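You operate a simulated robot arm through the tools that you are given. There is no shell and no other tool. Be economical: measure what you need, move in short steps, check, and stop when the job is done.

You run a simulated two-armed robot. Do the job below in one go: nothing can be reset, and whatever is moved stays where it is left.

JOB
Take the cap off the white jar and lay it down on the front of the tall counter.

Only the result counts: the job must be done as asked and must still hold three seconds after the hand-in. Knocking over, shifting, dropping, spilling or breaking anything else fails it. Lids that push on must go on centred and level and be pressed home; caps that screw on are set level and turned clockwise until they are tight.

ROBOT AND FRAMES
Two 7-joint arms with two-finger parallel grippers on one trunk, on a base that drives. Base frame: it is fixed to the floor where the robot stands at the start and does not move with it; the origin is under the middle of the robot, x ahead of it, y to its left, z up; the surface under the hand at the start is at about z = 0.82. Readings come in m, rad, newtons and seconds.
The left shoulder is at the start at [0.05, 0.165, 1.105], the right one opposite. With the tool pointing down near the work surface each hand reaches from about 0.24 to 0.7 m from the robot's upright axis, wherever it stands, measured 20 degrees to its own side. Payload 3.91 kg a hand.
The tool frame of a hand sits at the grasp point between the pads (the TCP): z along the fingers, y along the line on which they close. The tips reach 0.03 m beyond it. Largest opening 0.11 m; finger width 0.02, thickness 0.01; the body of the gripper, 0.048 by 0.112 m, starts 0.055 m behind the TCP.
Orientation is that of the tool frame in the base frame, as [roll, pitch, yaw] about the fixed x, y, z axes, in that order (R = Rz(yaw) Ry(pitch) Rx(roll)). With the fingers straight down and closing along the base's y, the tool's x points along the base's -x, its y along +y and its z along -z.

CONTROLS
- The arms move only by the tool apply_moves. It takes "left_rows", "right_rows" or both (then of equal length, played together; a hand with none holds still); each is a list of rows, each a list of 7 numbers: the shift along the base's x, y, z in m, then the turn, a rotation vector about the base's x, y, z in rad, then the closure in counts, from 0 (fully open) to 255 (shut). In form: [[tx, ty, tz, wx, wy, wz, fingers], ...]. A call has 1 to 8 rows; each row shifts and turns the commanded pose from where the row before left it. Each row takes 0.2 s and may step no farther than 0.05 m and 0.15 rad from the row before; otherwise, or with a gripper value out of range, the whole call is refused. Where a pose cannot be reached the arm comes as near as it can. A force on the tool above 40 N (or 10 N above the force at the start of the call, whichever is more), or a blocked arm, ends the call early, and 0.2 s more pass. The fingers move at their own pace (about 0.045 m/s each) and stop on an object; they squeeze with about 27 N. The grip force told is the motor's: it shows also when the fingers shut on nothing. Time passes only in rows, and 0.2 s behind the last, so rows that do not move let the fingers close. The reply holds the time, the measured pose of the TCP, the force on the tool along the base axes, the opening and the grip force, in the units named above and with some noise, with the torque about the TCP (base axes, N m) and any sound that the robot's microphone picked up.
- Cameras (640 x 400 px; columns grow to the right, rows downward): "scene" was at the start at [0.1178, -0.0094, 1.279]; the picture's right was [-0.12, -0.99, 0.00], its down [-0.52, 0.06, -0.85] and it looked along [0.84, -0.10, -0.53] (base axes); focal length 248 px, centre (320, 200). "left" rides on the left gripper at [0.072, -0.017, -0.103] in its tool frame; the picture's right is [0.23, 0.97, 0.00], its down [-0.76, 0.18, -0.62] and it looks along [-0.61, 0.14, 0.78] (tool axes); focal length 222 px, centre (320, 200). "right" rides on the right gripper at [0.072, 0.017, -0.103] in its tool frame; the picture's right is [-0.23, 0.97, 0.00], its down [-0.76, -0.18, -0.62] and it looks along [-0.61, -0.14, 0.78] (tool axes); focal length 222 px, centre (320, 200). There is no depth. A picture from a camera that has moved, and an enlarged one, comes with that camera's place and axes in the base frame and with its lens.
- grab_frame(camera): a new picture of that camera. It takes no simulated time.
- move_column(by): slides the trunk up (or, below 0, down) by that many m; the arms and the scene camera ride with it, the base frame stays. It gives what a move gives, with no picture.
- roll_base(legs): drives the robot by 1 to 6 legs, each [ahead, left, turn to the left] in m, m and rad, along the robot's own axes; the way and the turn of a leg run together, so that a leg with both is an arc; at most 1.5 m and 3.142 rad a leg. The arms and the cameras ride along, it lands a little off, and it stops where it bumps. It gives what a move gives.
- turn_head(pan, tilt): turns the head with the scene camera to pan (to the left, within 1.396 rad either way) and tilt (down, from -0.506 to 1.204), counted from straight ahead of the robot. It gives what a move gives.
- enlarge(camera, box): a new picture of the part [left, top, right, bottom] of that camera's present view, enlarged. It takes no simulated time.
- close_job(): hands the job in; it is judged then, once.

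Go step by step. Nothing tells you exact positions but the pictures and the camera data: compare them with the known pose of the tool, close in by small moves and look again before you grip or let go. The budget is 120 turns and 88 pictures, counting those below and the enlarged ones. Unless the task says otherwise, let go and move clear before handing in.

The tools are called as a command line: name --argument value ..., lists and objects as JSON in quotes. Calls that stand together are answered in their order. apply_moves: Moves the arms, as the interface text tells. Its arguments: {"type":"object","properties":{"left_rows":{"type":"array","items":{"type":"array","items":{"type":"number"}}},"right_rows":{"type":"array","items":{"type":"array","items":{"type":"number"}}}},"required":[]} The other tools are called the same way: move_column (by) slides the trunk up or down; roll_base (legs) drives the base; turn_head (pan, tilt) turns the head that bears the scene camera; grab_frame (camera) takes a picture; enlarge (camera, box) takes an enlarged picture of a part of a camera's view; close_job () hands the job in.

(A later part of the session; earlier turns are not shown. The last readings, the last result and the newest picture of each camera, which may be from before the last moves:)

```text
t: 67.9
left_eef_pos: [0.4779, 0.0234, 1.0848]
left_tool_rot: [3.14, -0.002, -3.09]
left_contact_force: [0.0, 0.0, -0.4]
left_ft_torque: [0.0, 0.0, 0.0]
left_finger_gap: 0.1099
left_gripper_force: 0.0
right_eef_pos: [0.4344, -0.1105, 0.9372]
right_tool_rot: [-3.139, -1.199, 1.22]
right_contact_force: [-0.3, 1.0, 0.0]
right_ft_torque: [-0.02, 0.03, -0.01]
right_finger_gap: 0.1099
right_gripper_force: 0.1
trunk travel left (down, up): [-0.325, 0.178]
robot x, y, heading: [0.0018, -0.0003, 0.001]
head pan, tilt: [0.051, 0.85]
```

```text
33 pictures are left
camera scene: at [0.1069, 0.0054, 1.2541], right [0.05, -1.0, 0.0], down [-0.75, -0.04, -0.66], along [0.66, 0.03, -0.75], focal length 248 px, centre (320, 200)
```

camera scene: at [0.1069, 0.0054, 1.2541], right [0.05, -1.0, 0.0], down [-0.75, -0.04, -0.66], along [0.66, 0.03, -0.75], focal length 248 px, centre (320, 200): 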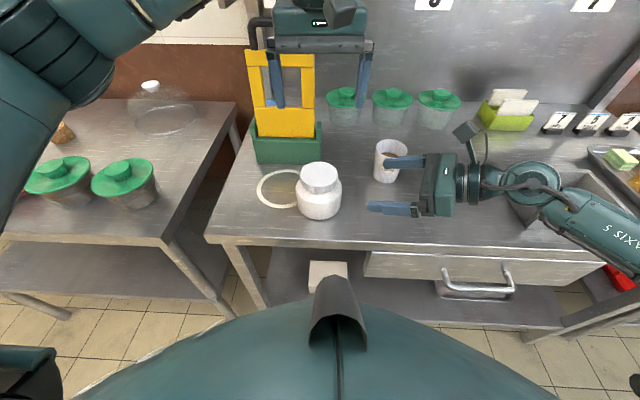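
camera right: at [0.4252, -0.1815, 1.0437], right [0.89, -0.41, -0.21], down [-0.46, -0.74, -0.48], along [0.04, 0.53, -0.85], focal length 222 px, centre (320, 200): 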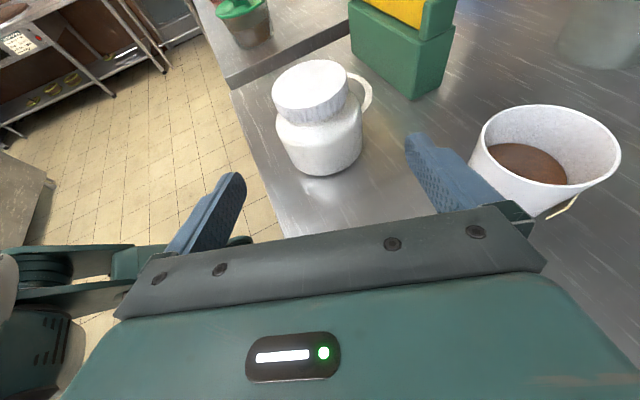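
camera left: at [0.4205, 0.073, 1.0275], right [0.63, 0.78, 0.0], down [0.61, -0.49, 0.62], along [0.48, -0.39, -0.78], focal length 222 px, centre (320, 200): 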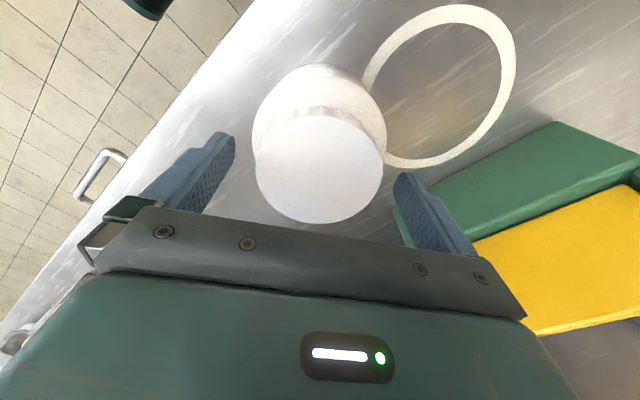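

The approach is clear of the cup. This side view is useful, so I zoom on the cap.

enlarge --camera "right" --box '[260, 50, 380, 180]'

apply_moves --right_rows '[[0, 0, -0.03, 0, 0, 0, 0], [0, 0, -0.03, 0, 0, 0, 0], [0, 0, -0.017, 0, 0, 0, 0], [0, 0, 0, 0, 0, 0, 0]]'

grab_frame --camera "right"

enlarge --camera "scene" --box '[280, 130, 440, 230]'

```text
3.08 times, centred on (320, 115) of right
camera zoom: at [0.4252, -0.1815, 1.0437], right [0.89, -0.41, -0.21], down [-0.46, -0.74, -0.48], along [0.04, 0.53, -0.85], focal length 684 px, centre (320, 462)
```

zoom: 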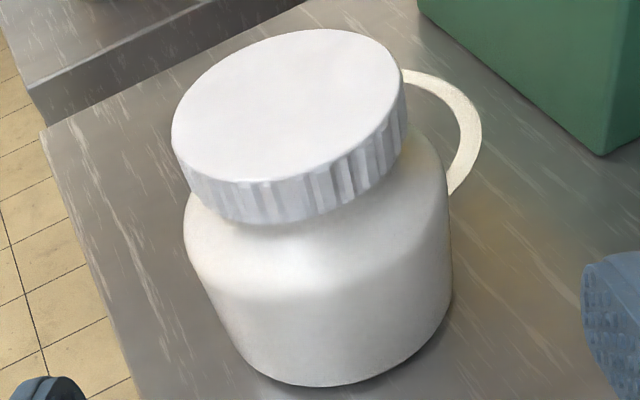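

```text
t: 68.9
left_eef_pos: [0.4786, 0.0224, 1.0845]
left_tool_rot: [-3.141, 0.0, -3.089]
left_contact_force: [0.6, -1.2, 0.3]
left_ft_torque: [0.02, -0.01, 0.01]
left_finger_gap: 0.1099
left_gripper_force: 0.1
right_eef_pos: [0.4299, -0.1107, 0.8604]
right_tool_rot: [-3.136, -1.2, 1.218]
right_contact_force: [0.1, 0.1, 0.9]
right_ft_torque: [0.01, 0.01, 0.01]
right_finger_gap: 0.1101
right_gripper_force: 0.1
trunk travel left (down, up): [-0.325, 0.178]
robot x, y, heading: [-0.0001, -0.0028, -0.004]
head pan, tilt: [0.051, 0.85]
```

```text
31 pictures are left
camera right: at [0.4213, -0.1814, 0.9677], right [0.89, -0.41, -0.21], down [-0.46, -0.74, -0.48], along [0.04, 0.53, -0.85], focal length 222 px, centre (320, 200)
```

right: 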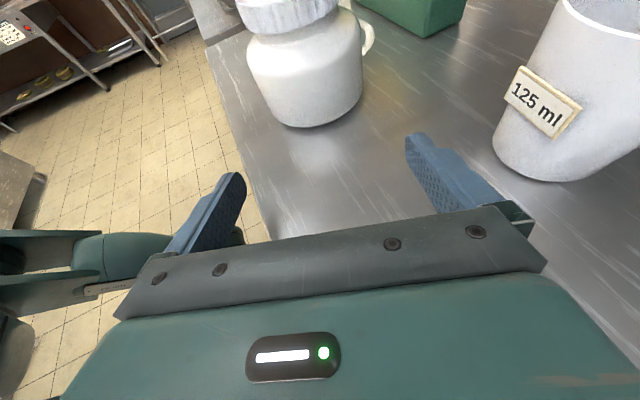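

```text
4.00 times, centred on (360, 180) of scene
camera zoom: at [0.1069, 0.0055, 1.2541], right [0.05, -1.0, 0.0], down [-0.75, -0.04, -0.66], along [0.66, 0.03, -0.75], focal length 993 px, centre (160, 280)
```

zoom: 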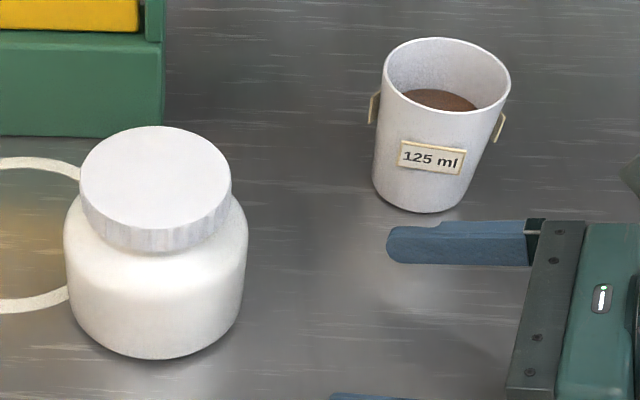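

The jar lies about 4 mm left of the right hand's approach line. I correct that and advance most of the way.

apply_moves --right_rows '[[-0.0038, 0.0014, -0.004, 0, 0, 0, 0], [0.0103, 0.0282, 0, 0, 0, 0, 0], [0.0103, 0.0282, 0, 0, 0, 0, 0], [0.0051, 0.0141, 0, 0, 0, 0, 0], [0, 0, 0, 0, 0, 0, 0]]'

grab_frame --camera "right"

enlarge --camera "scene" --box '[280, 130, 440, 230]'

```text
t: 70.1
left_eef_pos: [0.4776, 0.0228, 1.084]
left_tool_rot: [3.14, -0.001, -3.09]
left_contact_force: [0.3, -0.4, -0.4]
left_ft_torque: [0.01, 0.0, 0.01]
left_finger_gap: 0.1101
left_gripper_force: 0.0
right_eef_pos: [0.453, -0.0368, 0.855]
right_tool_rot: [-3.136, -1.198, 1.22]
right_contact_force: [-0.2, 0.9, 0.7]
right_ft_torque: [-0.02, 0.0, -0.04]
right_finger_gap: 0.1101
right_gripper_force: 0.1
trunk travel left (down, up): [-0.325, 0.178]
robot x, y, heading: [0.0014, 0.0004, 0.001]
head pan, tilt: [0.051, 0.85]
```

```text
29 pictures are left
camera right: at [0.4455, -0.1082, 0.9628], right [0.89, -0.41, -0.21], down [-0.46, -0.74, -0.48], along [0.04, 0.53, -0.85], focal length 222 px, centre (320, 200)
```

right: 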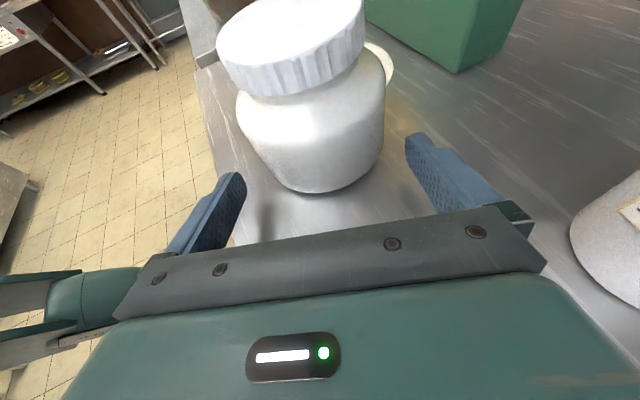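

```text
4.00 times, centred on (360, 180) of scene
camera zoom: at [0.1069, 0.0054, 1.2541], right [0.05, -1.0, 0.0], down [-0.75, -0.04, -0.66], along [0.66, 0.03, -0.75], focal length 993 px, centre (160, 280)
```

zoom: 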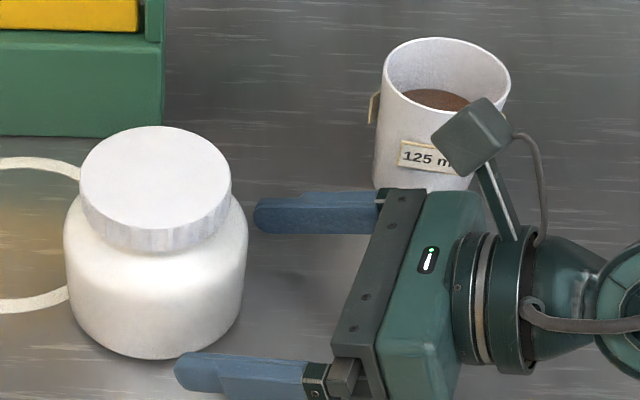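

Alignment is within about 2 mm. I advance the last 0.06 m around the jar body.

apply_moves --right_rows '[[0.0075, 0.0185, 0, 0, 0, 0, 0], [0.0068, 0.0188, 0, 0, 0, 0, 0], [0.0068, 0.0188, 0, 0, 0, 0, 0], [0, 0, 0, 0, 0, 0, 0]]'

grab_frame --camera "right"

enlarge --camera "scene" --box '[260, 130, 420, 230]'

```text
t: 71.1
left_eef_pos: [0.4773, 0.0233, 1.0847]
left_tool_rot: [3.14, -0.001, -3.087]
left_contact_force: [0.1, 0.4, -0.7]
left_ft_torque: [-0.01, -0.01, -0.02]
left_finger_gap: 0.1097
left_gripper_force: 0.0
right_eef_pos: [0.4758, 0.0177, 0.8578]
right_tool_rot: [-3.139, -1.199, 1.22]
right_contact_force: [0.1, 0.5, 0.0]
right_ft_torque: [0.01, 0.01, 0.0]
right_finger_gap: 0.1098
right_gripper_force: 0.1
trunk travel left (down, up): [-0.325, 0.178]
robot x, y, heading: [-0.0001, -0.0001, -0.001]
head pan, tilt: [0.051, 0.85]
```

```text
27 pictures are left
camera right: at [0.4675, -0.053, 0.9653], right [0.89, -0.41, -0.21], down [-0.46, -0.75, -0.48], along [0.04, 0.53, -0.85], focal length 222 px, centre (320, 200)
```

right: 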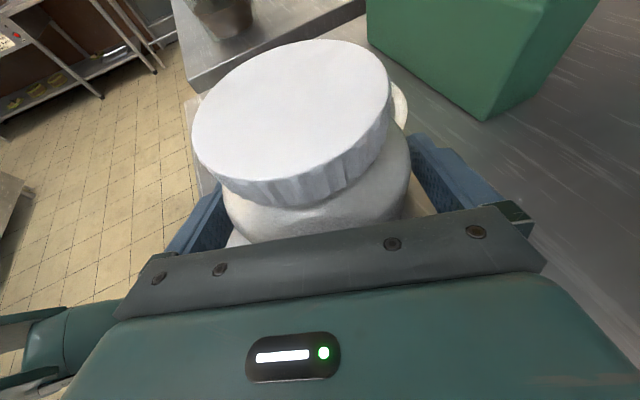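

```text
4.00 times, centred on (340, 180) of scene
camera zoom: at [0.1069, 0.0054, 1.2541], right [0.05, -1.0, 0.0], down [-0.75, -0.04, -0.66], along [0.66, 0.03, -0.75], focal length 993 px, centre (240, 280)
```

zoom: 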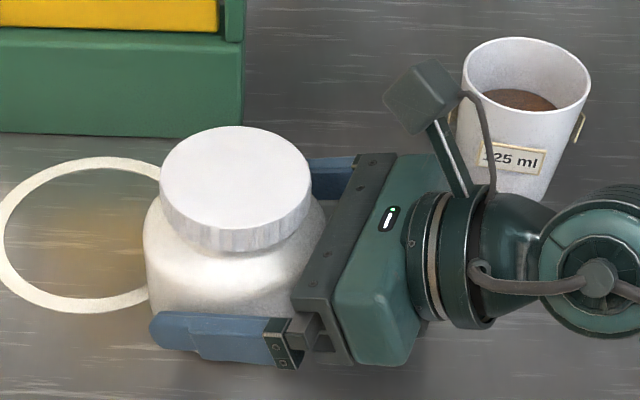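

The fingers straddle the jar body without contact. I close the right hand to hold it.

apply_moves --right_rows '[[0, 0, 0, 0, 0, 0, 255], [0, 0, 0, 0, 0, 0, 255], [0, 0, 0, 0, 0, 0, 255]]'

enlarge --camera "scene" --box '[260, 130, 420, 230]'

```text
t: 71.9
left_eef_pos: [0.4767, 0.0233, 1.0859]
left_tool_rot: [-3.139, -0.001, -3.089]
left_contact_force: [0.0, -0.1, -0.5]
left_ft_torque: [0.01, 0.01, 0.03]
left_finger_gap: 0.1096
left_gripper_force: 0.0
right_eef_pos: [0.4777, 0.0184, 0.8572]
right_tool_rot: [-3.136, -1.199, 1.216]
right_contact_force: [-1.9, 2.1, -0.1]
right_ft_torque: [0.09, 0.0, 0.02]
right_finger_gap: 0.0987
right_gripper_force: 26.4
trunk travel left (down, up): [-0.325, 0.178]
robot x, y, heading: [-0.0031, 0.0008, -0.001]
head pan, tilt: [0.051, 0.85]
```

```text
4.00 times, centred on (340, 180) of scene
camera zoom: at [0.1067, 0.0057, 1.2541], right [0.05, -1.0, 0.0], down [-0.75, -0.04, -0.66], along [0.66, 0.03, -0.75], focal length 993 px, centre (240, 280)
```

zoom: 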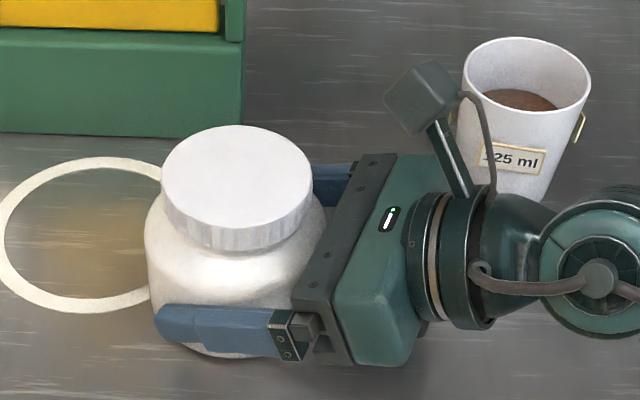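

The jar is held firmly. The left hand now turns so its fingers stay clear of the right gripper and descends around the cap.

apply_moves --left_rows '[[0, 0, -0.03, 0, 0, 0.14, 0], [0, 0, -0.03, 0, 0, 0.14, 0], [0, 0, -0.03, 0, 0, 0.12, 0], [0, 0, -0.03, 0, 0, 0, 0], [0, 0, -0.02, 0, 0, 0, 0], [0, 0, -0.01, 0, 0, 0, 0], [0, 0, -0.011, 0, 0, 0, 0], [0, 0, 0, 0, 0, 0, 0]]'

grab_frame --camera "left"

enlarge --camera "scene" --box '[260, 130, 420, 230]'

```text
t: 73.7
left_eef_pos: [0.479, 0.0255, 0.9295]
left_tool_rot: [-3.132, 0.004, -2.687]
left_contact_force: [-1.4, 3.4, 29.6]
left_ft_torque: [-1.77, -0.58, -0.01]
left_finger_gap: 0.1085
left_gripper_force: 0.1
right_eef_pos: [0.4755, 0.0174, 0.8589]
right_tool_rot: [-3.131, -1.198, 1.212]
right_contact_force: [7.1, 2.1, -2.5]
right_ft_torque: [1.8, 0.25, 0.39]
right_finger_gap: 0.0987
right_gripper_force: 27.0
trunk travel left (down, up): [-0.325, 0.178]
robot x, y, heading: [-0.0003, -0.0033, 0.001]
head pan, tilt: [0.051, 0.85]
```

```text
24 pictures are left
camera left: at [0.4206, -0.0211, 1.0331], right [-0.63, 0.78, -0.01], down [0.6, 0.5, 0.62], along [0.49, 0.39, -0.78], focal length 222 px, centre (320, 200)
```

left: 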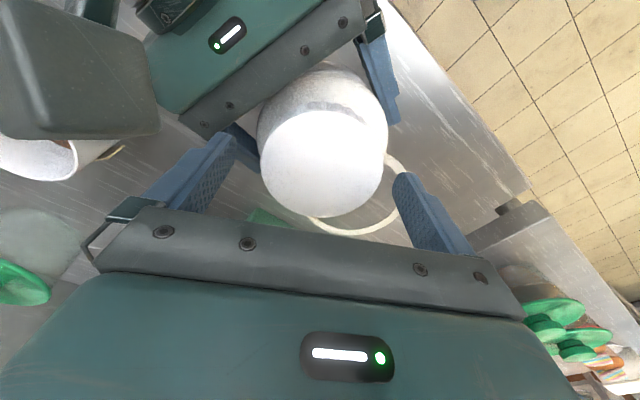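

```text
4.00 times, centred on (340, 180) of scene
camera zoom: at [0.1059, 0.0059, 1.2545], right [0.05, -1.0, 0.0], down [-0.75, -0.04, -0.66], along [0.66, 0.03, -0.75], focal length 993 px, centre (240, 280)
```

zoom: 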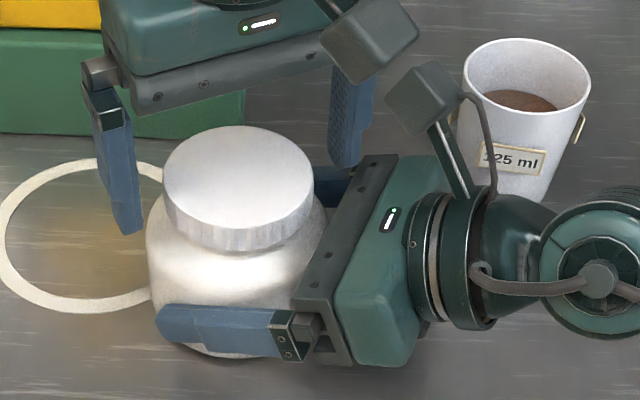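

The left finger touches the right gripper's edge (30 N). I back up and turn further clear of it.

apply_moves --left_rows '[[0, 0, 0.01, 0, 0, 0, 0], [0, 0, 0.01, 0, 0, 0.14, 0], [0, 0, 0, 0, 0, 0.14, 0], [0, 0, 0, 0, 0, 0.14, 0], [0, 0, 0, 0, 0, 0.14, 0], [0, 0, 0, 0, 0, 0, 0]]'

grab_frame --camera "left"

enlarge --camera "scene" --box '[260, 130, 420, 230]'

```text
t: 75.1
left_eef_pos: [0.4765, 0.0262, 0.9449]
left_tool_rot: [3.141, 0.0, -2.127]
left_contact_force: [-0.2, 0.1, -0.1]
left_ft_torque: [-0.04, 0.0, 0.01]
left_finger_gap: 0.1101
left_gripper_force: 0.0
right_eef_pos: [0.4758, 0.0184, 0.8582]
right_tool_rot: [-3.136, -1.199, 1.218]
right_contact_force: [-1.9, -0.7, 0.7]
right_ft_torque: [-0.23, -0.03, -0.06]
right_finger_gap: 0.0983
right_gripper_force: 27.6
trunk travel left (down, up): [-0.325, 0.178]
robot x, y, heading: [-0.0002, -0.0025, 0.003]
head pan, tilt: [0.051, 0.85]
```

```text
22 pictures are left
camera left: at [0.4538, -0.0444, 1.0485], right [-0.95, 0.32, 0.0], down [0.25, 0.74, 0.62], along [0.2, 0.59, -0.78], focal length 222 px, centre (320, 200)
```

left: 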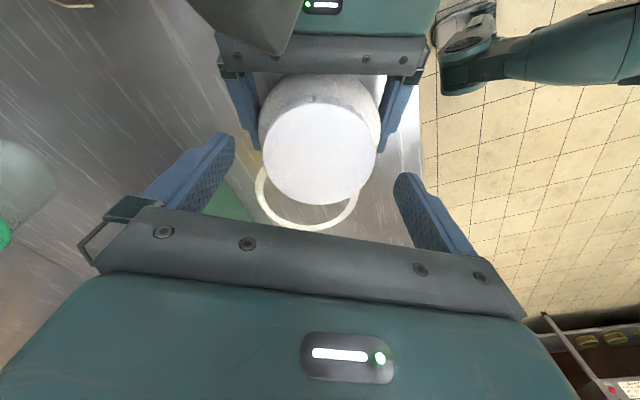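

```text
4.00 times, centred on (340, 180) of scene
camera zoom: at [0.107, 0.0055, 1.2541], right [0.05, -1.0, 0.0], down [-0.75, -0.04, -0.66], along [0.66, 0.03, -0.75], focal length 993 px, centre (240, 280)
```

zoom: 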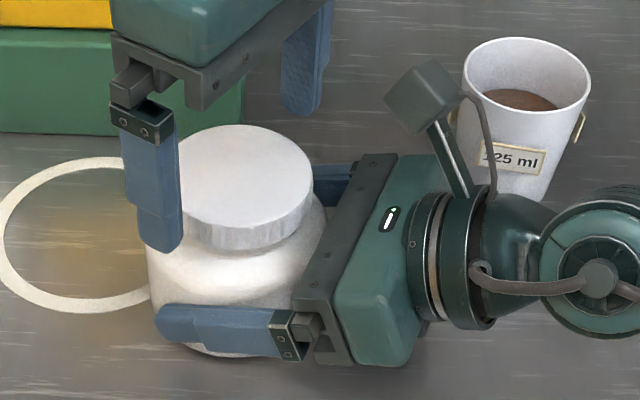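

Now the fingers straddle the cap across the right hand's line, and the cap is centred. I descend and grip.

apply_moves --left_rows '[[0, 0, -0.01, 0, 0, 0, 0], [0, 0, -0.008, 0, 0, 0, 0], [0, 0, -0.004, 0, 0, 0, 0], [0, 0, 0, 0, 0, 0, 0]]'

apply_moves --left_rows '[[0, 0, 0, 0, 0, 0, 255], [0, 0, 0, 0, 0, 0, 255], [0, 0, 0, 0, 0, 0, 255], [0, 0, 0, 0, 0, 0, 255]]'

apply_moves --left_rows '[[0, 0, 0, 0, 0, 0.1, 255], [0, 0, 0, 0, 0, 0.1, 255]]'

```text
t: 76.1
left_eef_pos: [0.4801, 0.0249, 0.9215]
left_tool_rot: [3.14, 0.0, -2.128]
left_contact_force: [0.2, -0.4, -0.6]
left_ft_torque: [-0.05, 0.03, -0.03]
left_finger_gap: 0.1104
left_gripper_force: 0.1
right_eef_pos: [0.4771, 0.0186, 0.8578]
right_tool_rot: [-3.138, -1.199, 1.219]
right_contact_force: [-0.5, 0.0, -0.1]
right_ft_torque: [-0.17, -0.05, -0.07]
right_finger_gap: 0.0985
right_gripper_force: 27.1
trunk travel left (down, up): [-0.325, 0.178]
robot x, y, heading: [0.0023, -0.0011, 0.003]
head pan, tilt: [0.051, 0.85]
```

```text
t: 77.1
left_eef_pos: [0.4784, 0.0247, 0.9228]
left_tool_rot: [3.141, 0.0, -2.129]
left_contact_force: [0.0, -0.1, -0.1]
left_ft_torque: [0.04, 0.01, -0.02]
left_finger_gap: 0.0746
left_gripper_force: 26.9
right_eef_pos: [0.4764, 0.0174, 0.8583]
right_tool_rot: [-3.136, -1.199, 1.22]
right_contact_force: [-0.4, 0.4, -0.4]
right_ft_torque: [-0.15, -0.03, -0.04]
right_finger_gap: 0.0985
right_gripper_force: 26.7
trunk travel left (down, up): [-0.325, 0.178]
robot x, y, heading: [0.0019, 0.0009, 0.004]
head pan, tilt: [0.051, 0.85]
```

```text
t: 77.7
left_eef_pos: [0.4778, 0.0244, 0.9223]
left_tool_rot: [-3.14, 0.001, -1.93]
left_contact_force: [1.9, -3.1, -2.2]
left_ft_torque: [0.04, 0.04, -1.11]
left_finger_gap: 0.0739
left_gripper_force: 27.5
right_eef_pos: [0.4756, 0.0181, 0.858]
right_tool_rot: [-3.136, -1.2, 1.22]
right_contact_force: [-2.0, 1.0, 0.1]
right_ft_torque: [-0.28, -0.21, 1.09]
right_finger_gap: 0.0983
right_gripper_force: 26.9
trunk travel left (down, up): [-0.325, 0.178]
robot x, y, heading: [-0.0002, 0.0028, -0.004]
head pan, tilt: [0.051, 0.85]
```

Now a real torque (1.1 N·m) passes from one hand to the other. I keep turning and watch it.

apply_moves --left_rows '[[0, 0, 0.0001, 0, 0, 0.1, 255], [0, 0, 0.0001, 0, 0, 0.1, 255], [0, 0, 0, 0, 0, 0, 255]]'

apply_moves --left_rows '[[0, 0, 0.0001, 0, 0, 0.1, 255], [0, 0, 0.0001, 0, 0, 0.1, 255], [0, 0, 0, 0, 0, 0, 255]]'

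enlarge --camera "scene" --box '[260, 130, 420, 230]'

```text
t: 78.5
left_eef_pos: [0.4775, 0.0244, 0.9232]
left_tool_rot: [-3.139, 0.0, -1.728]
left_contact_force: [4.4, -3.9, -2.2]
left_ft_torque: [0.01, -0.06, -1.24]
left_finger_gap: 0.0744
left_gripper_force: 27.0
right_eef_pos: [0.476, 0.0183, 0.8586]
right_tool_rot: [-3.136, -1.199, 1.219]
right_contact_force: [-3.7, 2.3, 0.2]
right_ft_torque: [-0.34, -0.4, 1.16]
right_finger_gap: 0.0987
right_gripper_force: 26.9
trunk travel left (down, up): [-0.325, 0.178]
robot x, y, heading: [0.0008, 0.0032, -0.006]
head pan, tilt: [0.051, 0.85]
```

```text
t: 79.3
left_eef_pos: [0.4785, 0.0251, 0.9237]
left_tool_rot: [-3.139, 0.0, -1.528]
left_contact_force: [7.9, -3.7, -1.9]
left_ft_torque: [-0.03, -0.12, -0.84]
left_finger_gap: 0.0741
left_gripper_force: 26.6
right_eef_pos: [0.4752, 0.0184, 0.8576]
right_tool_rot: [-3.136, -1.198, 1.221]
right_contact_force: [-7.4, 3.5, 0.0]
right_ft_torque: [-0.22, -0.63, 0.86]
right_finger_gap: 0.0986
right_gripper_force: 26.8
trunk travel left (down, up): [-0.325, 0.178]
robot x, y, heading: [0.0018, 0.0005, 0.001]
head pan, tilt: [0.051, 0.85]
```

```text
4.00 times, centred on (340, 180) of scene
camera zoom: at [0.1072, 0.0054, 1.2541], right [0.05, -1.0, 0.0], down [-0.75, -0.04, -0.66], along [0.66, 0.03, -0.75], focal length 993 px, centre (240, 280)
```

zoom: 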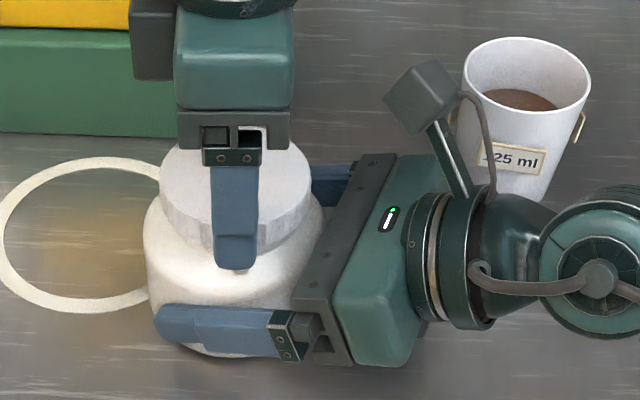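

Torque peaked at 1.24 and fell to 0.84. I continue the stroke.

apply_moves --left_rows '[[0, 0, 0.0001, 0, 0, 0.1, 255], [0, 0, 0.0001, 0, 0, 0.1, 255], [0, 0, 0, 0, 0, 0, 255]]'

enlarge --camera "scene" --box '[300, 155, 340, 205]'

apply_moves --left_rows '[[0, 0, 0.0001, 0, 0, 0.1, 255], [0, 0, 0.0001, 0, 0, 0.1, 255], [0, 0, 0, 0, 0, 0, 255]]'

enlarge --camera "scene" --box '[300, 155, 340, 205]'

```text
t: 80.1
left_eef_pos: [0.4787, 0.0241, 0.9232]
left_tool_rot: [3.141, 0.0, -1.331]
left_contact_force: [5.1, -2.2, -3.4]
left_ft_torque: [0.03, -0.13, -1.4]
left_finger_gap: 0.0737
left_gripper_force: 27.2
right_eef_pos: [0.4768, 0.0182, 0.8579]
right_tool_rot: [-3.139, -1.198, 1.219]
right_contact_force: [-3.9, 4.3, -0.6]
right_ft_torque: [-0.07, -0.31, 1.44]
right_finger_gap: 0.0992
right_gripper_force: 26.8
trunk travel left (down, up): [-0.325, 0.178]
robot x, y, heading: [-0.0021, 0.0012, -0.003]
head pan, tilt: [0.051, 0.85]
```

```text
8.00 times, centred on (320, 180) of scene
camera zoom: at [0.1073, 0.0055, 1.254], right [0.05, -1.0, 0.0], down [-0.75, -0.04, -0.66], along [0.66, 0.03, -0.75], focal length 1985 px, centre (320, 360)
```

zoom: 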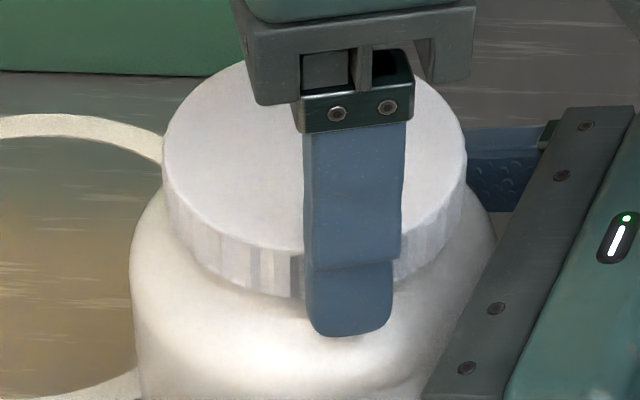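

```text
t: 80.9
left_eef_pos: [0.4775, 0.0265, 0.923]
left_tool_rot: [3.14, 0.003, -1.129]
left_contact_force: [-9.8, 0.9, 0.2]
left_ft_torque: [0.09, 0.18, -0.96]
left_finger_gap: 0.0744
left_gripper_force: 27.3
right_eef_pos: [0.4771, 0.0156, 0.8593]
right_tool_rot: [-3.136, -1.199, 1.215]
right_contact_force: [7.0, -1.0, 0.1]
right_ft_torque: [0.22, 0.36, 1.02]
right_finger_gap: 0.0994
right_gripper_force: 26.3
trunk travel left (down, up): [-0.325, 0.178]
robot x, y, heading: [-0.001, 0.0018, 0.0]
head pan, tilt: [0.051, 0.85]
```

```text
8.00 times, centred on (320, 180) of scene
camera zoom: at [0.107, 0.0055, 1.2541], right [0.05, -1.0, 0.0], down [-0.75, -0.04, -0.66], along [0.66, 0.03, -0.75], focal length 1985 px, centre (320, 360)
```

zoom: 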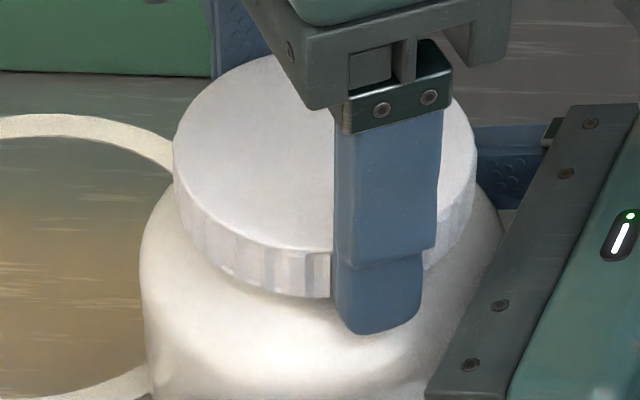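

The tips may be reaching below the raised cap and clamping the jar's own shoulder, which would explain both the drag and the lifting jar. I open, raise the grip about 6 mm so only the cap is held, and return to the stroke's start.

apply_moves --left_rows '[[0, 0, 0, 0, 0, 0, 0], [0, 0, 0, 0, 0, 0, 0], [0, -0.001, 0.005, 0, 0, -0.14, 0], [0, 0, 0, 0, 0, -0.14, 0], [0, 0, 0, 0, 0, -0.14, 0], [0, 0, 0, 0, 0, -0.14, 0], [0, 0, 0, 0, 0, -0.14, 0], [0, 0, 0, 0, 0, -0.14, 0]]'

grab_frame --camera "left"

enlarge --camera "right" --box '[170, 20, 430, 240]'

```text
t: 82.7
left_eef_pos: [0.4766, 0.024, 0.9284]
left_tool_rot: [3.142, 0.002, -1.972]
left_contact_force: [-0.1, -0.1, -0.4]
left_ft_torque: [0.01, 0.0, -0.03]
left_finger_gap: 0.1101
left_gripper_force: 0.0
right_eef_pos: [0.4756, 0.0171, 0.8578]
right_tool_rot: [-3.136, -1.2, 1.216]
right_contact_force: [-1.1, -1.5, 0.1]
right_ft_torque: [0.06, -0.18, -0.04]
right_finger_gap: 0.0991
right_gripper_force: 26.5
trunk travel left (down, up): [-0.325, 0.178]
robot x, y, heading: [0.0011, 0.0034, 0.001]
head pan, tilt: [0.051, 0.85]
```

```text
17 pictures are left
camera left: at [0.4645, -0.0486, 1.032], right [-0.99, 0.17, 0.0], down [0.13, 0.77, 0.62], along [0.11, 0.61, -0.78], focal length 222 px, centre (320, 200)
```

left: 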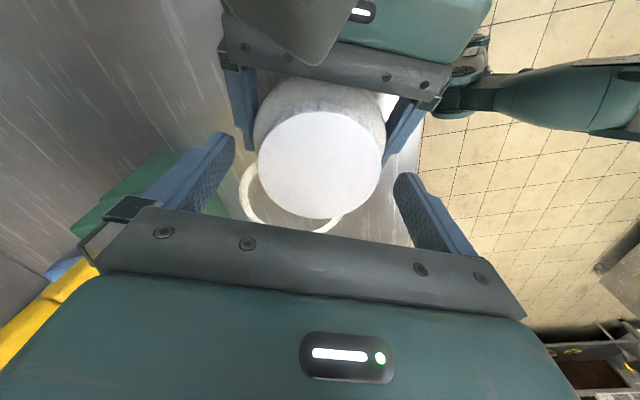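

```text
1.82 times, centred on (300, 130) of right
camera zoom: at [0.4674, -0.0534, 0.9652], right [0.89, -0.41, -0.21], down [-0.46, -0.75, -0.48], along [0.04, 0.53, -0.85], focal length 404 px, centre (356, 327)
```

zoom: 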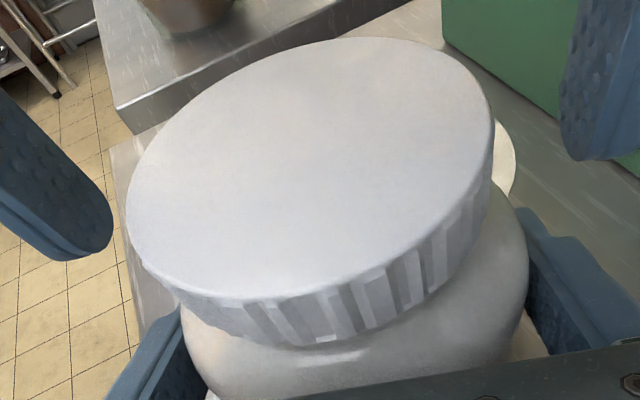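

The cap is centred. I grip only the cap at this height and test the torque.

apply_moves --left_rows '[[0, 0, 0, 0, 0, 0, 255], [0, 0, 0, 0, 0, 0, 255], [0, 0, 0, 0, 0, 0, 255], [0, 0, 0, 0, 0, 0, 255]]'

apply_moves --left_rows '[[0, 0, 0, 0, 0, 0.1, 255], [0, 0, 0, 0, 0, 0.1, 255]]'

apply_moves --left_rows '[[0, 0, 0, 0, 0, 0.1, 255], [0, 0, 0, 0, 0, 0.1, 255]]'

```text
t: 83.7
left_eef_pos: [0.4767, 0.0238, 0.9291]
left_tool_rot: [-3.141, 0.0, -1.969]
left_contact_force: [5.2, -0.4, -0.6]
left_ft_torque: [-0.01, -0.1, 0.05]
left_finger_gap: 0.0739
left_gripper_force: 27.2
right_eef_pos: [0.4758, 0.0188, 0.858]
right_tool_rot: [-3.137, -1.199, 1.219]
right_contact_force: [-3.8, -0.5, 0.7]
right_ft_torque: [-0.05, -0.49, -0.07]
right_finger_gap: 0.0993
right_gripper_force: 27.3
trunk travel left (down, up): [-0.325, 0.178]
robot x, y, heading: [0.0018, -0.0023, 0.001]
head pan, tilt: [0.051, 0.85]
```

```text
t: 84.3
left_eef_pos: [0.4775, 0.0221, 0.9276]
left_tool_rot: [-3.14, 0.002, -1.767]
left_contact_force: [1.8, -2.7, -0.9]
left_ft_torque: [0.05, 0.01, -0.96]
left_finger_gap: 0.0741
left_gripper_force: 27.3
right_eef_pos: [0.4755, 0.018, 0.858]
right_tool_rot: [-3.136, -1.201, 1.217]
right_contact_force: [-2.4, 2.9, 0.0]
right_ft_torque: [-0.13, -0.33, 0.96]
right_finger_gap: 0.0991
right_gripper_force: 26.8
trunk travel left (down, up): [-0.325, 0.178]
robot x, y, heading: [-0.0016, 0.002, 0.004]
head pan, tilt: [0.051, 0.85]
```

```text
t: 84.9
left_eef_pos: [0.4785, 0.0249, 0.929]
left_tool_rot: [-3.14, 0.0, -1.57]
left_contact_force: [1.2, -1.3, -1.5]
left_ft_torque: [0.03, 0.0, -1.2]
left_finger_gap: 0.0745
left_gripper_force: 26.9
right_eef_pos: [0.4758, 0.0178, 0.858]
right_tool_rot: [-3.137, -1.196, 1.218]
right_contact_force: [-3.4, 2.3, -0.7]
right_ft_torque: [-0.03, -0.24, 1.31]
right_finger_gap: 0.0994
right_gripper_force: 26.8
trunk travel left (down, up): [-0.325, 0.178]
robot x, y, heading: [-0.0008, -0.0009, -0.006]
head pan, tilt: [0.051, 0.85]
```

Torque stays near 1.2. I check by the ribs whether the cap really turns with the fingers, using the right camera over a 0.1 rad step.

enlarge --camera "right" --box '[220, 120, 380, 220]'

apply_moves --left_rows '[[0, 0, 0, 0, 0, 0.1, 255]]'

enlarge --camera "right" --box '[220, 120, 380, 220]'

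```text
4.00 times, centred on (300, 170) of right
camera zoom: at [0.4675, -0.0531, 0.9652], right [0.89, -0.41, -0.21], down [-0.46, -0.75, -0.48], along [0.04, 0.53, -0.85], focal length 888 px, centre (400, 320)
```

zoom: 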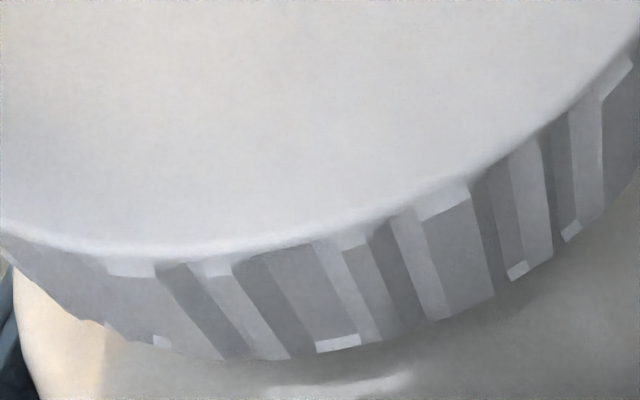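

```text
t: 85.3
left_eef_pos: [0.477, 0.0234, 0.9299]
left_tool_rot: [3.141, 0.0, -1.469]
left_contact_force: [1.1, -0.7, -1.1]
left_ft_torque: [0.03, 0.06, -0.85]
left_finger_gap: 0.0741
left_gripper_force: 26.8
right_eef_pos: [0.4771, 0.0185, 0.8576]
right_tool_rot: [-3.136, -1.2, 1.219]
right_contact_force: [-2.6, 1.5, -0.4]
right_ft_torque: [0.03, -0.24, 0.96]
right_finger_gap: 0.0995
right_gripper_force: 26.6
trunk travel left (down, up): [-0.325, 0.178]
robot x, y, heading: [-0.0011, 0.0015, -0.002]
head pan, tilt: [0.051, 0.85]
```

```text
4.00 times, centred on (300, 170) of right
camera zoom: at [0.4676, -0.0533, 0.9652], right [0.89, -0.41, -0.21], down [-0.46, -0.74, -0.48], along [0.04, 0.53, -0.85], focal length 888 px, centre (400, 320)
```

zoom: 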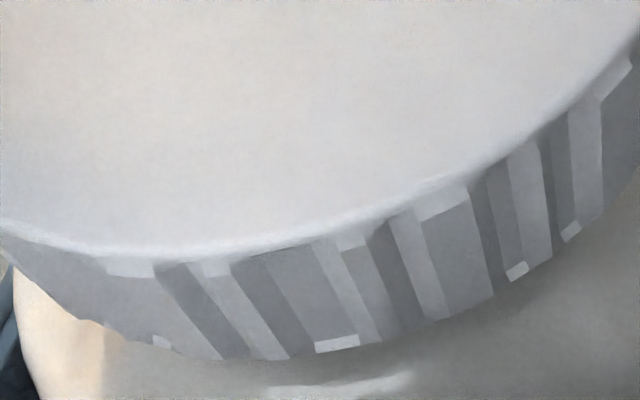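

The ribs did not move: the fingers slip, and the cap will turn no further. It may be at the end of its thread, so with the jar held I pull gently upward.

apply_moves --left_rows '[[0, 0, 0.001, 0, 0, -0.05, 255], [0, 0, 0.001, 0, 0, 0, 255]]'

apply_moves --left_rows '[[0, 0, 0.001, 0, 0, 0, 255], [0, 0, 0.001, 0, 0, 0, 255], [0, 0, 0.001, 0, 0, 0, 255]]'

enlarge --camera "right" --box '[170, 20, 430, 240]'

```text
t: 85.9
left_eef_pos: [0.4791, 0.0242, 0.9285]
left_tool_rot: [3.139, 0.0, -1.52]
left_contact_force: [0.3, -5.3, -7.7]
left_ft_torque: [-0.09, -0.14, 0.01]
left_finger_gap: 0.0741
left_gripper_force: 26.7
right_eef_pos: [0.4769, 0.0164, 0.8591]
right_tool_rot: [-3.134, -1.2, 1.214]
right_contact_force: [-0.1, 5.7, -0.1]
right_ft_torque: [-0.24, 0.11, 0.02]
right_finger_gap: 0.0994
right_gripper_force: 27.5
trunk travel left (down, up): [-0.325, 0.178]
robot x, y, heading: [0.0015, -0.0015, 0.002]
head pan, tilt: [0.051, 0.85]
```

```text
t: 86.7
left_eef_pos: [0.4778, 0.0244, 0.9316]
left_tool_rot: [3.141, 0.003, -1.517]
left_contact_force: [-0.9, -8.5, -19.3]
left_ft_torque: [-0.24, -0.32, -0.01]
left_finger_gap: 0.074
left_gripper_force: 27.3
right_eef_pos: [0.4759, 0.0188, 0.8605]
right_tool_rot: [-3.141, -1.204, 1.222]
right_contact_force: [0.5, 8.2, 10.3]
right_ft_torque: [-0.3, 0.34, -0.03]
right_finger_gap: 0.0996
right_gripper_force: 27.3
trunk travel left (down, up): [-0.325, 0.178]
robot x, y, heading: [-0.0026, -0.0031, -0.002]
head pan, tilt: [0.051, 0.85]
```

```text
1.82 times, centred on (300, 130) of right
camera zoom: at [0.4677, -0.0529, 0.967], right [0.89, -0.41, -0.21], down [-0.46, -0.74, -0.49], along [0.04, 0.53, -0.85], focal length 404 px, centre (356, 327)
```

zoom: 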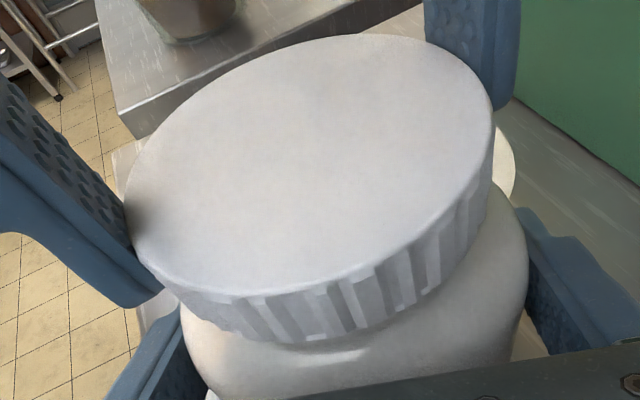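

The cap holds to the jar even at 19 N. I unload and test how it turns clockwise, to tell a stop from a jam.

apply_moves --left_rows '[[0, 0, -0.002, 0, 0, 0, 255], [0, 0, -0.0025, 0, 0, 0, 255], [0, 0, 0, 0, 0, 0, 255]]'

apply_moves --left_rows '[[0, 0, 0, 0, 0, -0.1, 255], [0, 0, 0, 0, 0, -0.1, 255]]'

enlarge --camera "right" --box '[220, 120, 380, 220]'

```text
t: 87.5
left_eef_pos: [0.4781, 0.0245, 0.9292]
left_tool_rot: [-3.14, 0.0, -1.517]
left_contact_force: [-4.7, -5.4, -1.4]
left_ft_torque: [-0.19, 0.55, -0.02]
left_finger_gap: 0.0739
left_gripper_force: 26.9
right_eef_pos: [0.476, 0.0178, 0.8582]
right_tool_rot: [-3.141, -1.2, 1.22]
right_contact_force: [6.6, 7.5, 3.7]
right_ft_torque: [0.39, -0.44, -0.04]
right_finger_gap: 0.0992
right_gripper_force: 27.1
trunk travel left (down, up): [-0.325, 0.178]
robot x, y, heading: [0.0017, -0.0019, -0.006]
head pan, tilt: [0.051, 0.85]
```

```text
t: 88.1
left_eef_pos: [0.4785, 0.0235, 0.9295]
left_tool_rot: [-3.141, 0.0, -1.72]
left_contact_force: [-4.1, -5.6, -0.2]
left_ft_torque: [-0.15, 0.22, 0.02]
left_finger_gap: 0.074
left_gripper_force: 27.2
right_eef_pos: [0.4768, 0.0169, 0.8578]
right_tool_rot: [-3.138, -1.199, 1.219]
right_contact_force: [7.5, 6.4, 2.3]
right_ft_torque: [0.24, -0.35, -0.14]
right_finger_gap: 0.0995
right_gripper_force: 27.3
trunk travel left (down, up): [-0.325, 0.178]
robot x, y, heading: [0.0016, -0.0003, -0.004]
head pan, tilt: [0.051, 0.85]
```

```text
4.00 times, centred on (300, 170) of right
camera zoom: at [0.4678, -0.0536, 0.9652], right [0.89, -0.41, -0.21], down [-0.46, -0.74, -0.48], along [0.04, 0.53, -0.85], focal length 888 px, centre (400, 320)
```

zoom: 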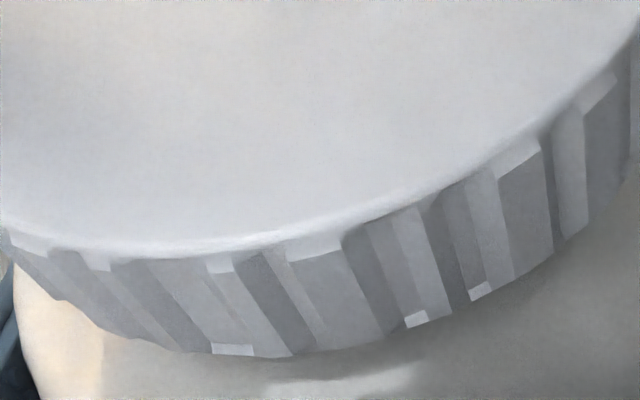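

Clockwise it turns freely, counter-clockwise it locks, and it only climbed while I pressed down: this looks like a push-and-turn safety cap. I press down and turn counter-clockwise.

apply_moves --left_rows '[[0, 0, -0.0015, 0, 0, 0, 255], [0, 0, -0.0015, 0, 0, 0, 255], [0, 0, 0, 0, 0, 0, 255]]'

apply_moves --left_rows '[[0, 0, 0, 0, 0, 0.1, 255], [0, 0, 0, 0, 0, 0.1, 255]]'

apply_moves --left_rows '[[0, 0, 0, 0, 0, 0.1, 255], [0, 0, 0, 0, 0, 0.1, 255]]'

```text
t: 88.9
left_eef_pos: [0.4776, 0.0231, 0.9284]
left_tool_rot: [-3.137, 0.002, -1.719]
left_contact_force: [-8.6, -2.5, 23.9]
left_ft_torque: [0.42, 0.38, -0.03]
left_finger_gap: 0.0741
left_gripper_force: 27.2
right_eef_pos: [0.4762, 0.0172, 0.8586]
right_tool_rot: [-3.141, -1.198, 1.222]
right_contact_force: [13.5, 6.2, -4.9]
right_ft_torque: [0.45, -0.56, -0.01]
right_finger_gap: 0.0994
right_gripper_force: 26.8
trunk travel left (down, up): [-0.325, 0.178]
robot x, y, heading: [0.0025, 0.0022, -0.001]
head pan, tilt: [0.051, 0.85]
```

```text
t: 89.5
left_eef_pos: [0.4777, 0.0236, 0.9243]
left_tool_rot: [-3.14, 0.002, -1.517]
left_contact_force: [-3.7, 0.5, 15.1]
left_ft_torque: [-0.08, 0.1, -0.27]
left_finger_gap: 0.0739
left_gripper_force: 27.4
right_eef_pos: [0.4749, 0.0189, 0.858]
right_tool_rot: [-3.137, -1.198, 1.22]
right_contact_force: [6.8, -1.6, -0.4]
right_ft_torque: [-0.68, 0.04, 0.46]
right_finger_gap: 0.0995
right_gripper_force: 27.4
trunk travel left (down, up): [-0.325, 0.178]
robot x, y, heading: [-0.0016, 0.0018, -0.001]
head pan, tilt: [0.051, 0.85]
```

```text
t: 90.1
left_eef_pos: [0.4767, 0.0235, 0.925]
left_tool_rot: [-3.139, 0.003, -1.317]
left_contact_force: [-0.4, 4.2, 3.4]
left_ft_torque: [0.15, 0.05, -0.12]
left_finger_gap: 0.0743
left_gripper_force: 26.4
right_eef_pos: [0.4747, 0.0186, 0.8584]
right_tool_rot: [-3.135, -1.2, 1.218]
right_contact_force: [-4.0, -6.5, -0.3]
right_ft_torque: [-0.42, -0.18, -0.06]
right_finger_gap: 0.0994
right_gripper_force: 26.6
trunk travel left (down, up): [-0.325, 0.178]
robot x, y, heading: [0.0004, -0.001, -0.0]
head pan, tilt: [0.051, 0.85]
```

With the press, it turned at low torque and the force fell away. I take it a little further and lift 2 mm to see if it is free.

apply_moves --left_rows '[[0, 0, -0.0005, 0, 0, 0.1, 255], [0, 0, 0, 0, 0, 0.1, 255]]'

apply_moves --left_rows '[[0, 0, 0.001, 0, 0, 0, 255], [0, 0, 0.001, 0, 0, 0, 255], [0, 0, 0.001, 0, 0, 0, 255]]'

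enlarge --camera "right" --box '[170, 20, 430, 240]'

```text
t: 90.7
left_eef_pos: [0.4776, 0.0246, 0.9243]
left_tool_rot: [3.139, 0.002, -1.118]
left_contact_force: [-3.9, 2.2, -1.2]
left_ft_torque: [0.08, 0.04, -0.07]
left_finger_gap: 0.074
left_gripper_force: 27.1
right_eef_pos: [0.4756, 0.0178, 0.8572]
right_tool_rot: [-3.135, -1.198, 1.217]
right_contact_force: [1.8, -1.7, -2.0]
right_ft_torque: [-0.15, 0.2, -0.03]
right_finger_gap: 0.0996
right_gripper_force: 27.2
trunk travel left (down, up): [-0.325, 0.178]
robot x, y, heading: [0.0012, -0.001, 0.0]
head pan, tilt: [0.051, 0.85]
```

```text
t: 91.5
left_eef_pos: [0.4782, 0.0248, 0.9274]
left_tool_rot: [-3.14, -0.001, -1.12]
left_contact_force: [0.3, -1.0, -1.4]
left_ft_torque: [-0.02, 0.01, 0.01]
left_finger_gap: 0.0739
left_gripper_force: 27.4
right_eef_pos: [0.477, 0.0184, 0.858]
right_tool_rot: [-3.139, -1.199, 1.221]
right_contact_force: [2.4, 0.0, -1.8]
right_ft_torque: [-0.31, -0.09, 0.06]
right_finger_gap: 0.0992
right_gripper_force: 27.2
trunk travel left (down, up): [-0.325, 0.178]
robot x, y, heading: [-0.0034, 0.0042, 0.001]
head pan, tilt: [0.051, 0.85]
```

```text
1.82 times, centred on (300, 130) of right
camera zoom: at [0.4676, -0.053, 0.9652], right [0.89, -0.41, -0.21], down [-0.46, -0.75, -0.48], along [0.04, 0.53, -0.85], focal length 404 px, centre (356, 327)
```

zoom: 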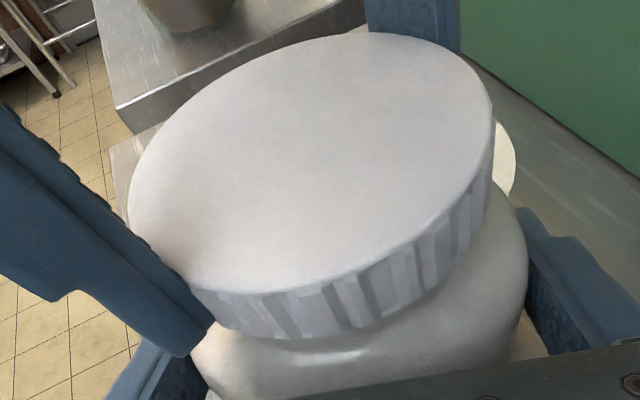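

It rose 3 mm with no load, same as before it slipped last time. I lift 2 mm more to see whether it now resists.

apply_moves --left_rows '[[0, 0, 0.001, 0, 0, 0, 255], [0, 0, 0.001, 0, 0, 0, 255], [0, 0, 0, 0, 0, 0, 255]]'

apply_moves --left_rows '[[0, 0, 0.001, 0, 0, 0, 255], [0, 0, 0.001, 0, 0, 0, 255], [0, 0, 0, 0, 0, 0, 255]]'

```text
t: 92.3
left_eef_pos: [0.4776, 0.0248, 0.9301]
left_tool_rot: [-3.14, 0.001, -1.119]
left_contact_force: [-0.5, -0.8, 0.1]
left_ft_torque: [0.0, 0.01, -0.01]
left_finger_gap: 0.074
left_gripper_force: 27.2
right_eef_pos: [0.4766, 0.0183, 0.8593]
right_tool_rot: [-3.136, -1.199, 1.218]
right_contact_force: [2.5, 1.5, -1.0]
right_ft_torque: [-0.19, -0.21, 0.08]
right_finger_gap: 0.0993
right_gripper_force: 26.9
trunk travel left (down, up): [-0.325, 0.178]
robot x, y, heading: [0.0022, -0.0005, 0.002]
head pan, tilt: [0.051, 0.85]
```

```text
t: 93.1
left_eef_pos: [0.4786, 0.025, 0.9319]
left_tool_rot: [3.141, 0.0, -1.119]
left_contact_force: [-0.5, 0.0, 0.2]
left_ft_torque: [-0.05, 0.0, 0.0]
left_finger_gap: 0.0741
left_gripper_force: 27.0
right_eef_pos: [0.477, 0.0182, 0.8587]
right_tool_rot: [-3.136, -1.2, 1.22]
right_contact_force: [2.3, 0.9, -0.9]
right_ft_torque: [-0.13, -0.21, 0.1]
right_finger_gap: 0.099
right_gripper_force: 27.5
trunk travel left (down, up): [-0.325, 0.178]
robot x, y, heading: [-0.0031, 0.0019, 0.001]
head pan, tilt: [0.051, 0.85]
```

Lifted 7 mm with no load and the grip intact: it is coming off. I continue slowly.

apply_moves --left_rows '[[0, 0, 0.002, 0, 0, 0, 255], [0, 0, 0.002, 0, 0, 0, 255], [0, 0, 0.002, 0, 0, 0, 255], [0, 0, 0.002, 0, 0, 0, 255], [0, 0, 0.002, 0, 0, 0, 255], [0, 0, 0.002, 0, 0, 0, 255], [0, 0, 0.002, 0, 0, 0, 255]]'

grab_frame --camera "right"

```text
t: 94.7
left_eef_pos: [0.4783, 0.023, 0.9456]
left_tool_rot: [3.141, -0.002, -1.118]
left_contact_force: [0.0, -0.1, -0.3]
left_ft_torque: [-0.01, 0.02, 0.03]
left_finger_gap: 0.0741
left_gripper_force: 27.1
right_eef_pos: [0.4759, 0.0171, 0.858]
right_tool_rot: [-3.136, -1.201, 1.219]
right_contact_force: [1.5, 1.4, -0.8]
right_ft_torque: [-0.19, -0.26, 0.05]
right_finger_gap: 0.0993
right_gripper_force: 27.2
trunk travel left (down, up): [-0.325, 0.178]
robot x, y, heading: [-0.0025, 0.0018, 0.002]
head pan, tilt: [0.051, 0.85]
```

```text
10 pictures are left
camera right: at [0.4676, -0.0532, 0.9652], right [0.89, -0.41, -0.21], down [-0.46, -0.75, -0.48], along [0.04, 0.53, -0.85], focal length 222 px, centre (320, 200)
```

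right: 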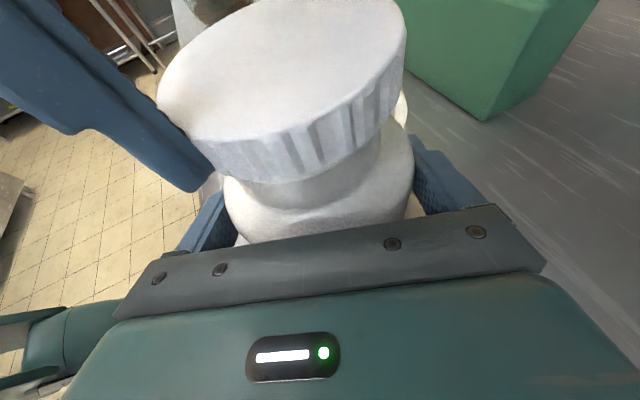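

The cap is clearly off the neck. I raise it well clear.

apply_moves --left_rows '[[0, 0, 0.005, 0, 0, 0, 255], [0, 0, 0.01, 0, 0, 0, 255], [0, 0, 0.015, 0, 0, 0, 255], [0, 0, 0.02, 0, 0, 0, 255], [0, 0, 0.02, 0, 0, 0, 255], [0, 0, 0.02, 0, 0, 0, 255], [0, 0, 0, 0, 0, 0, 255]]'

grab_frame --camera "scene"

```text
t: 96.3
left_eef_pos: [0.477, 0.0248, 1.0344]
left_tool_rot: [3.141, 0.001, -1.12]
left_contact_force: [0.3, -0.7, 0.9]
left_ft_torque: [-0.02, -0.01, 0.0]
left_finger_gap: 0.0738
left_gripper_force: 26.7
right_eef_pos: [0.4764, 0.0174, 0.8592]
right_tool_rot: [-3.136, -1.2, 1.219]
right_contact_force: [2.0, -0.1, -1.5]
right_ft_torque: [-0.18, -0.27, -0.01]
right_finger_gap: 0.0993
right_gripper_force: 27.1
trunk travel left (down, up): [-0.325, 0.178]
robot x, y, heading: [-0.0017, -0.0005, 0.002]
head pan, tilt: [0.051, 0.85]
```

```text
9 pictures are left
camera scene: at [0.107, 0.0055, 1.2541], right [0.05, -1.0, 0.0], down [-0.75, -0.04, -0.66], along [0.66, 0.03, -0.75], focal length 248 px, centre (320, 200)
```

scene: 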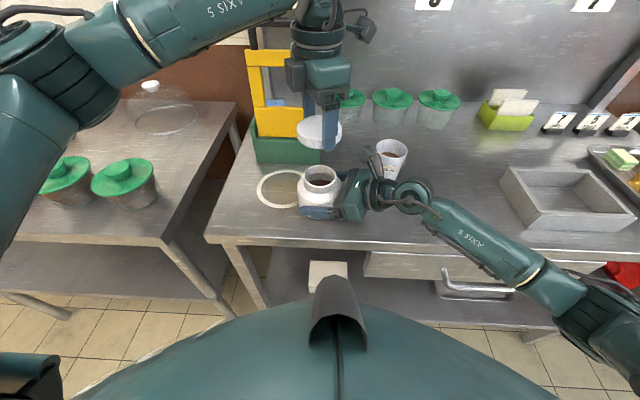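

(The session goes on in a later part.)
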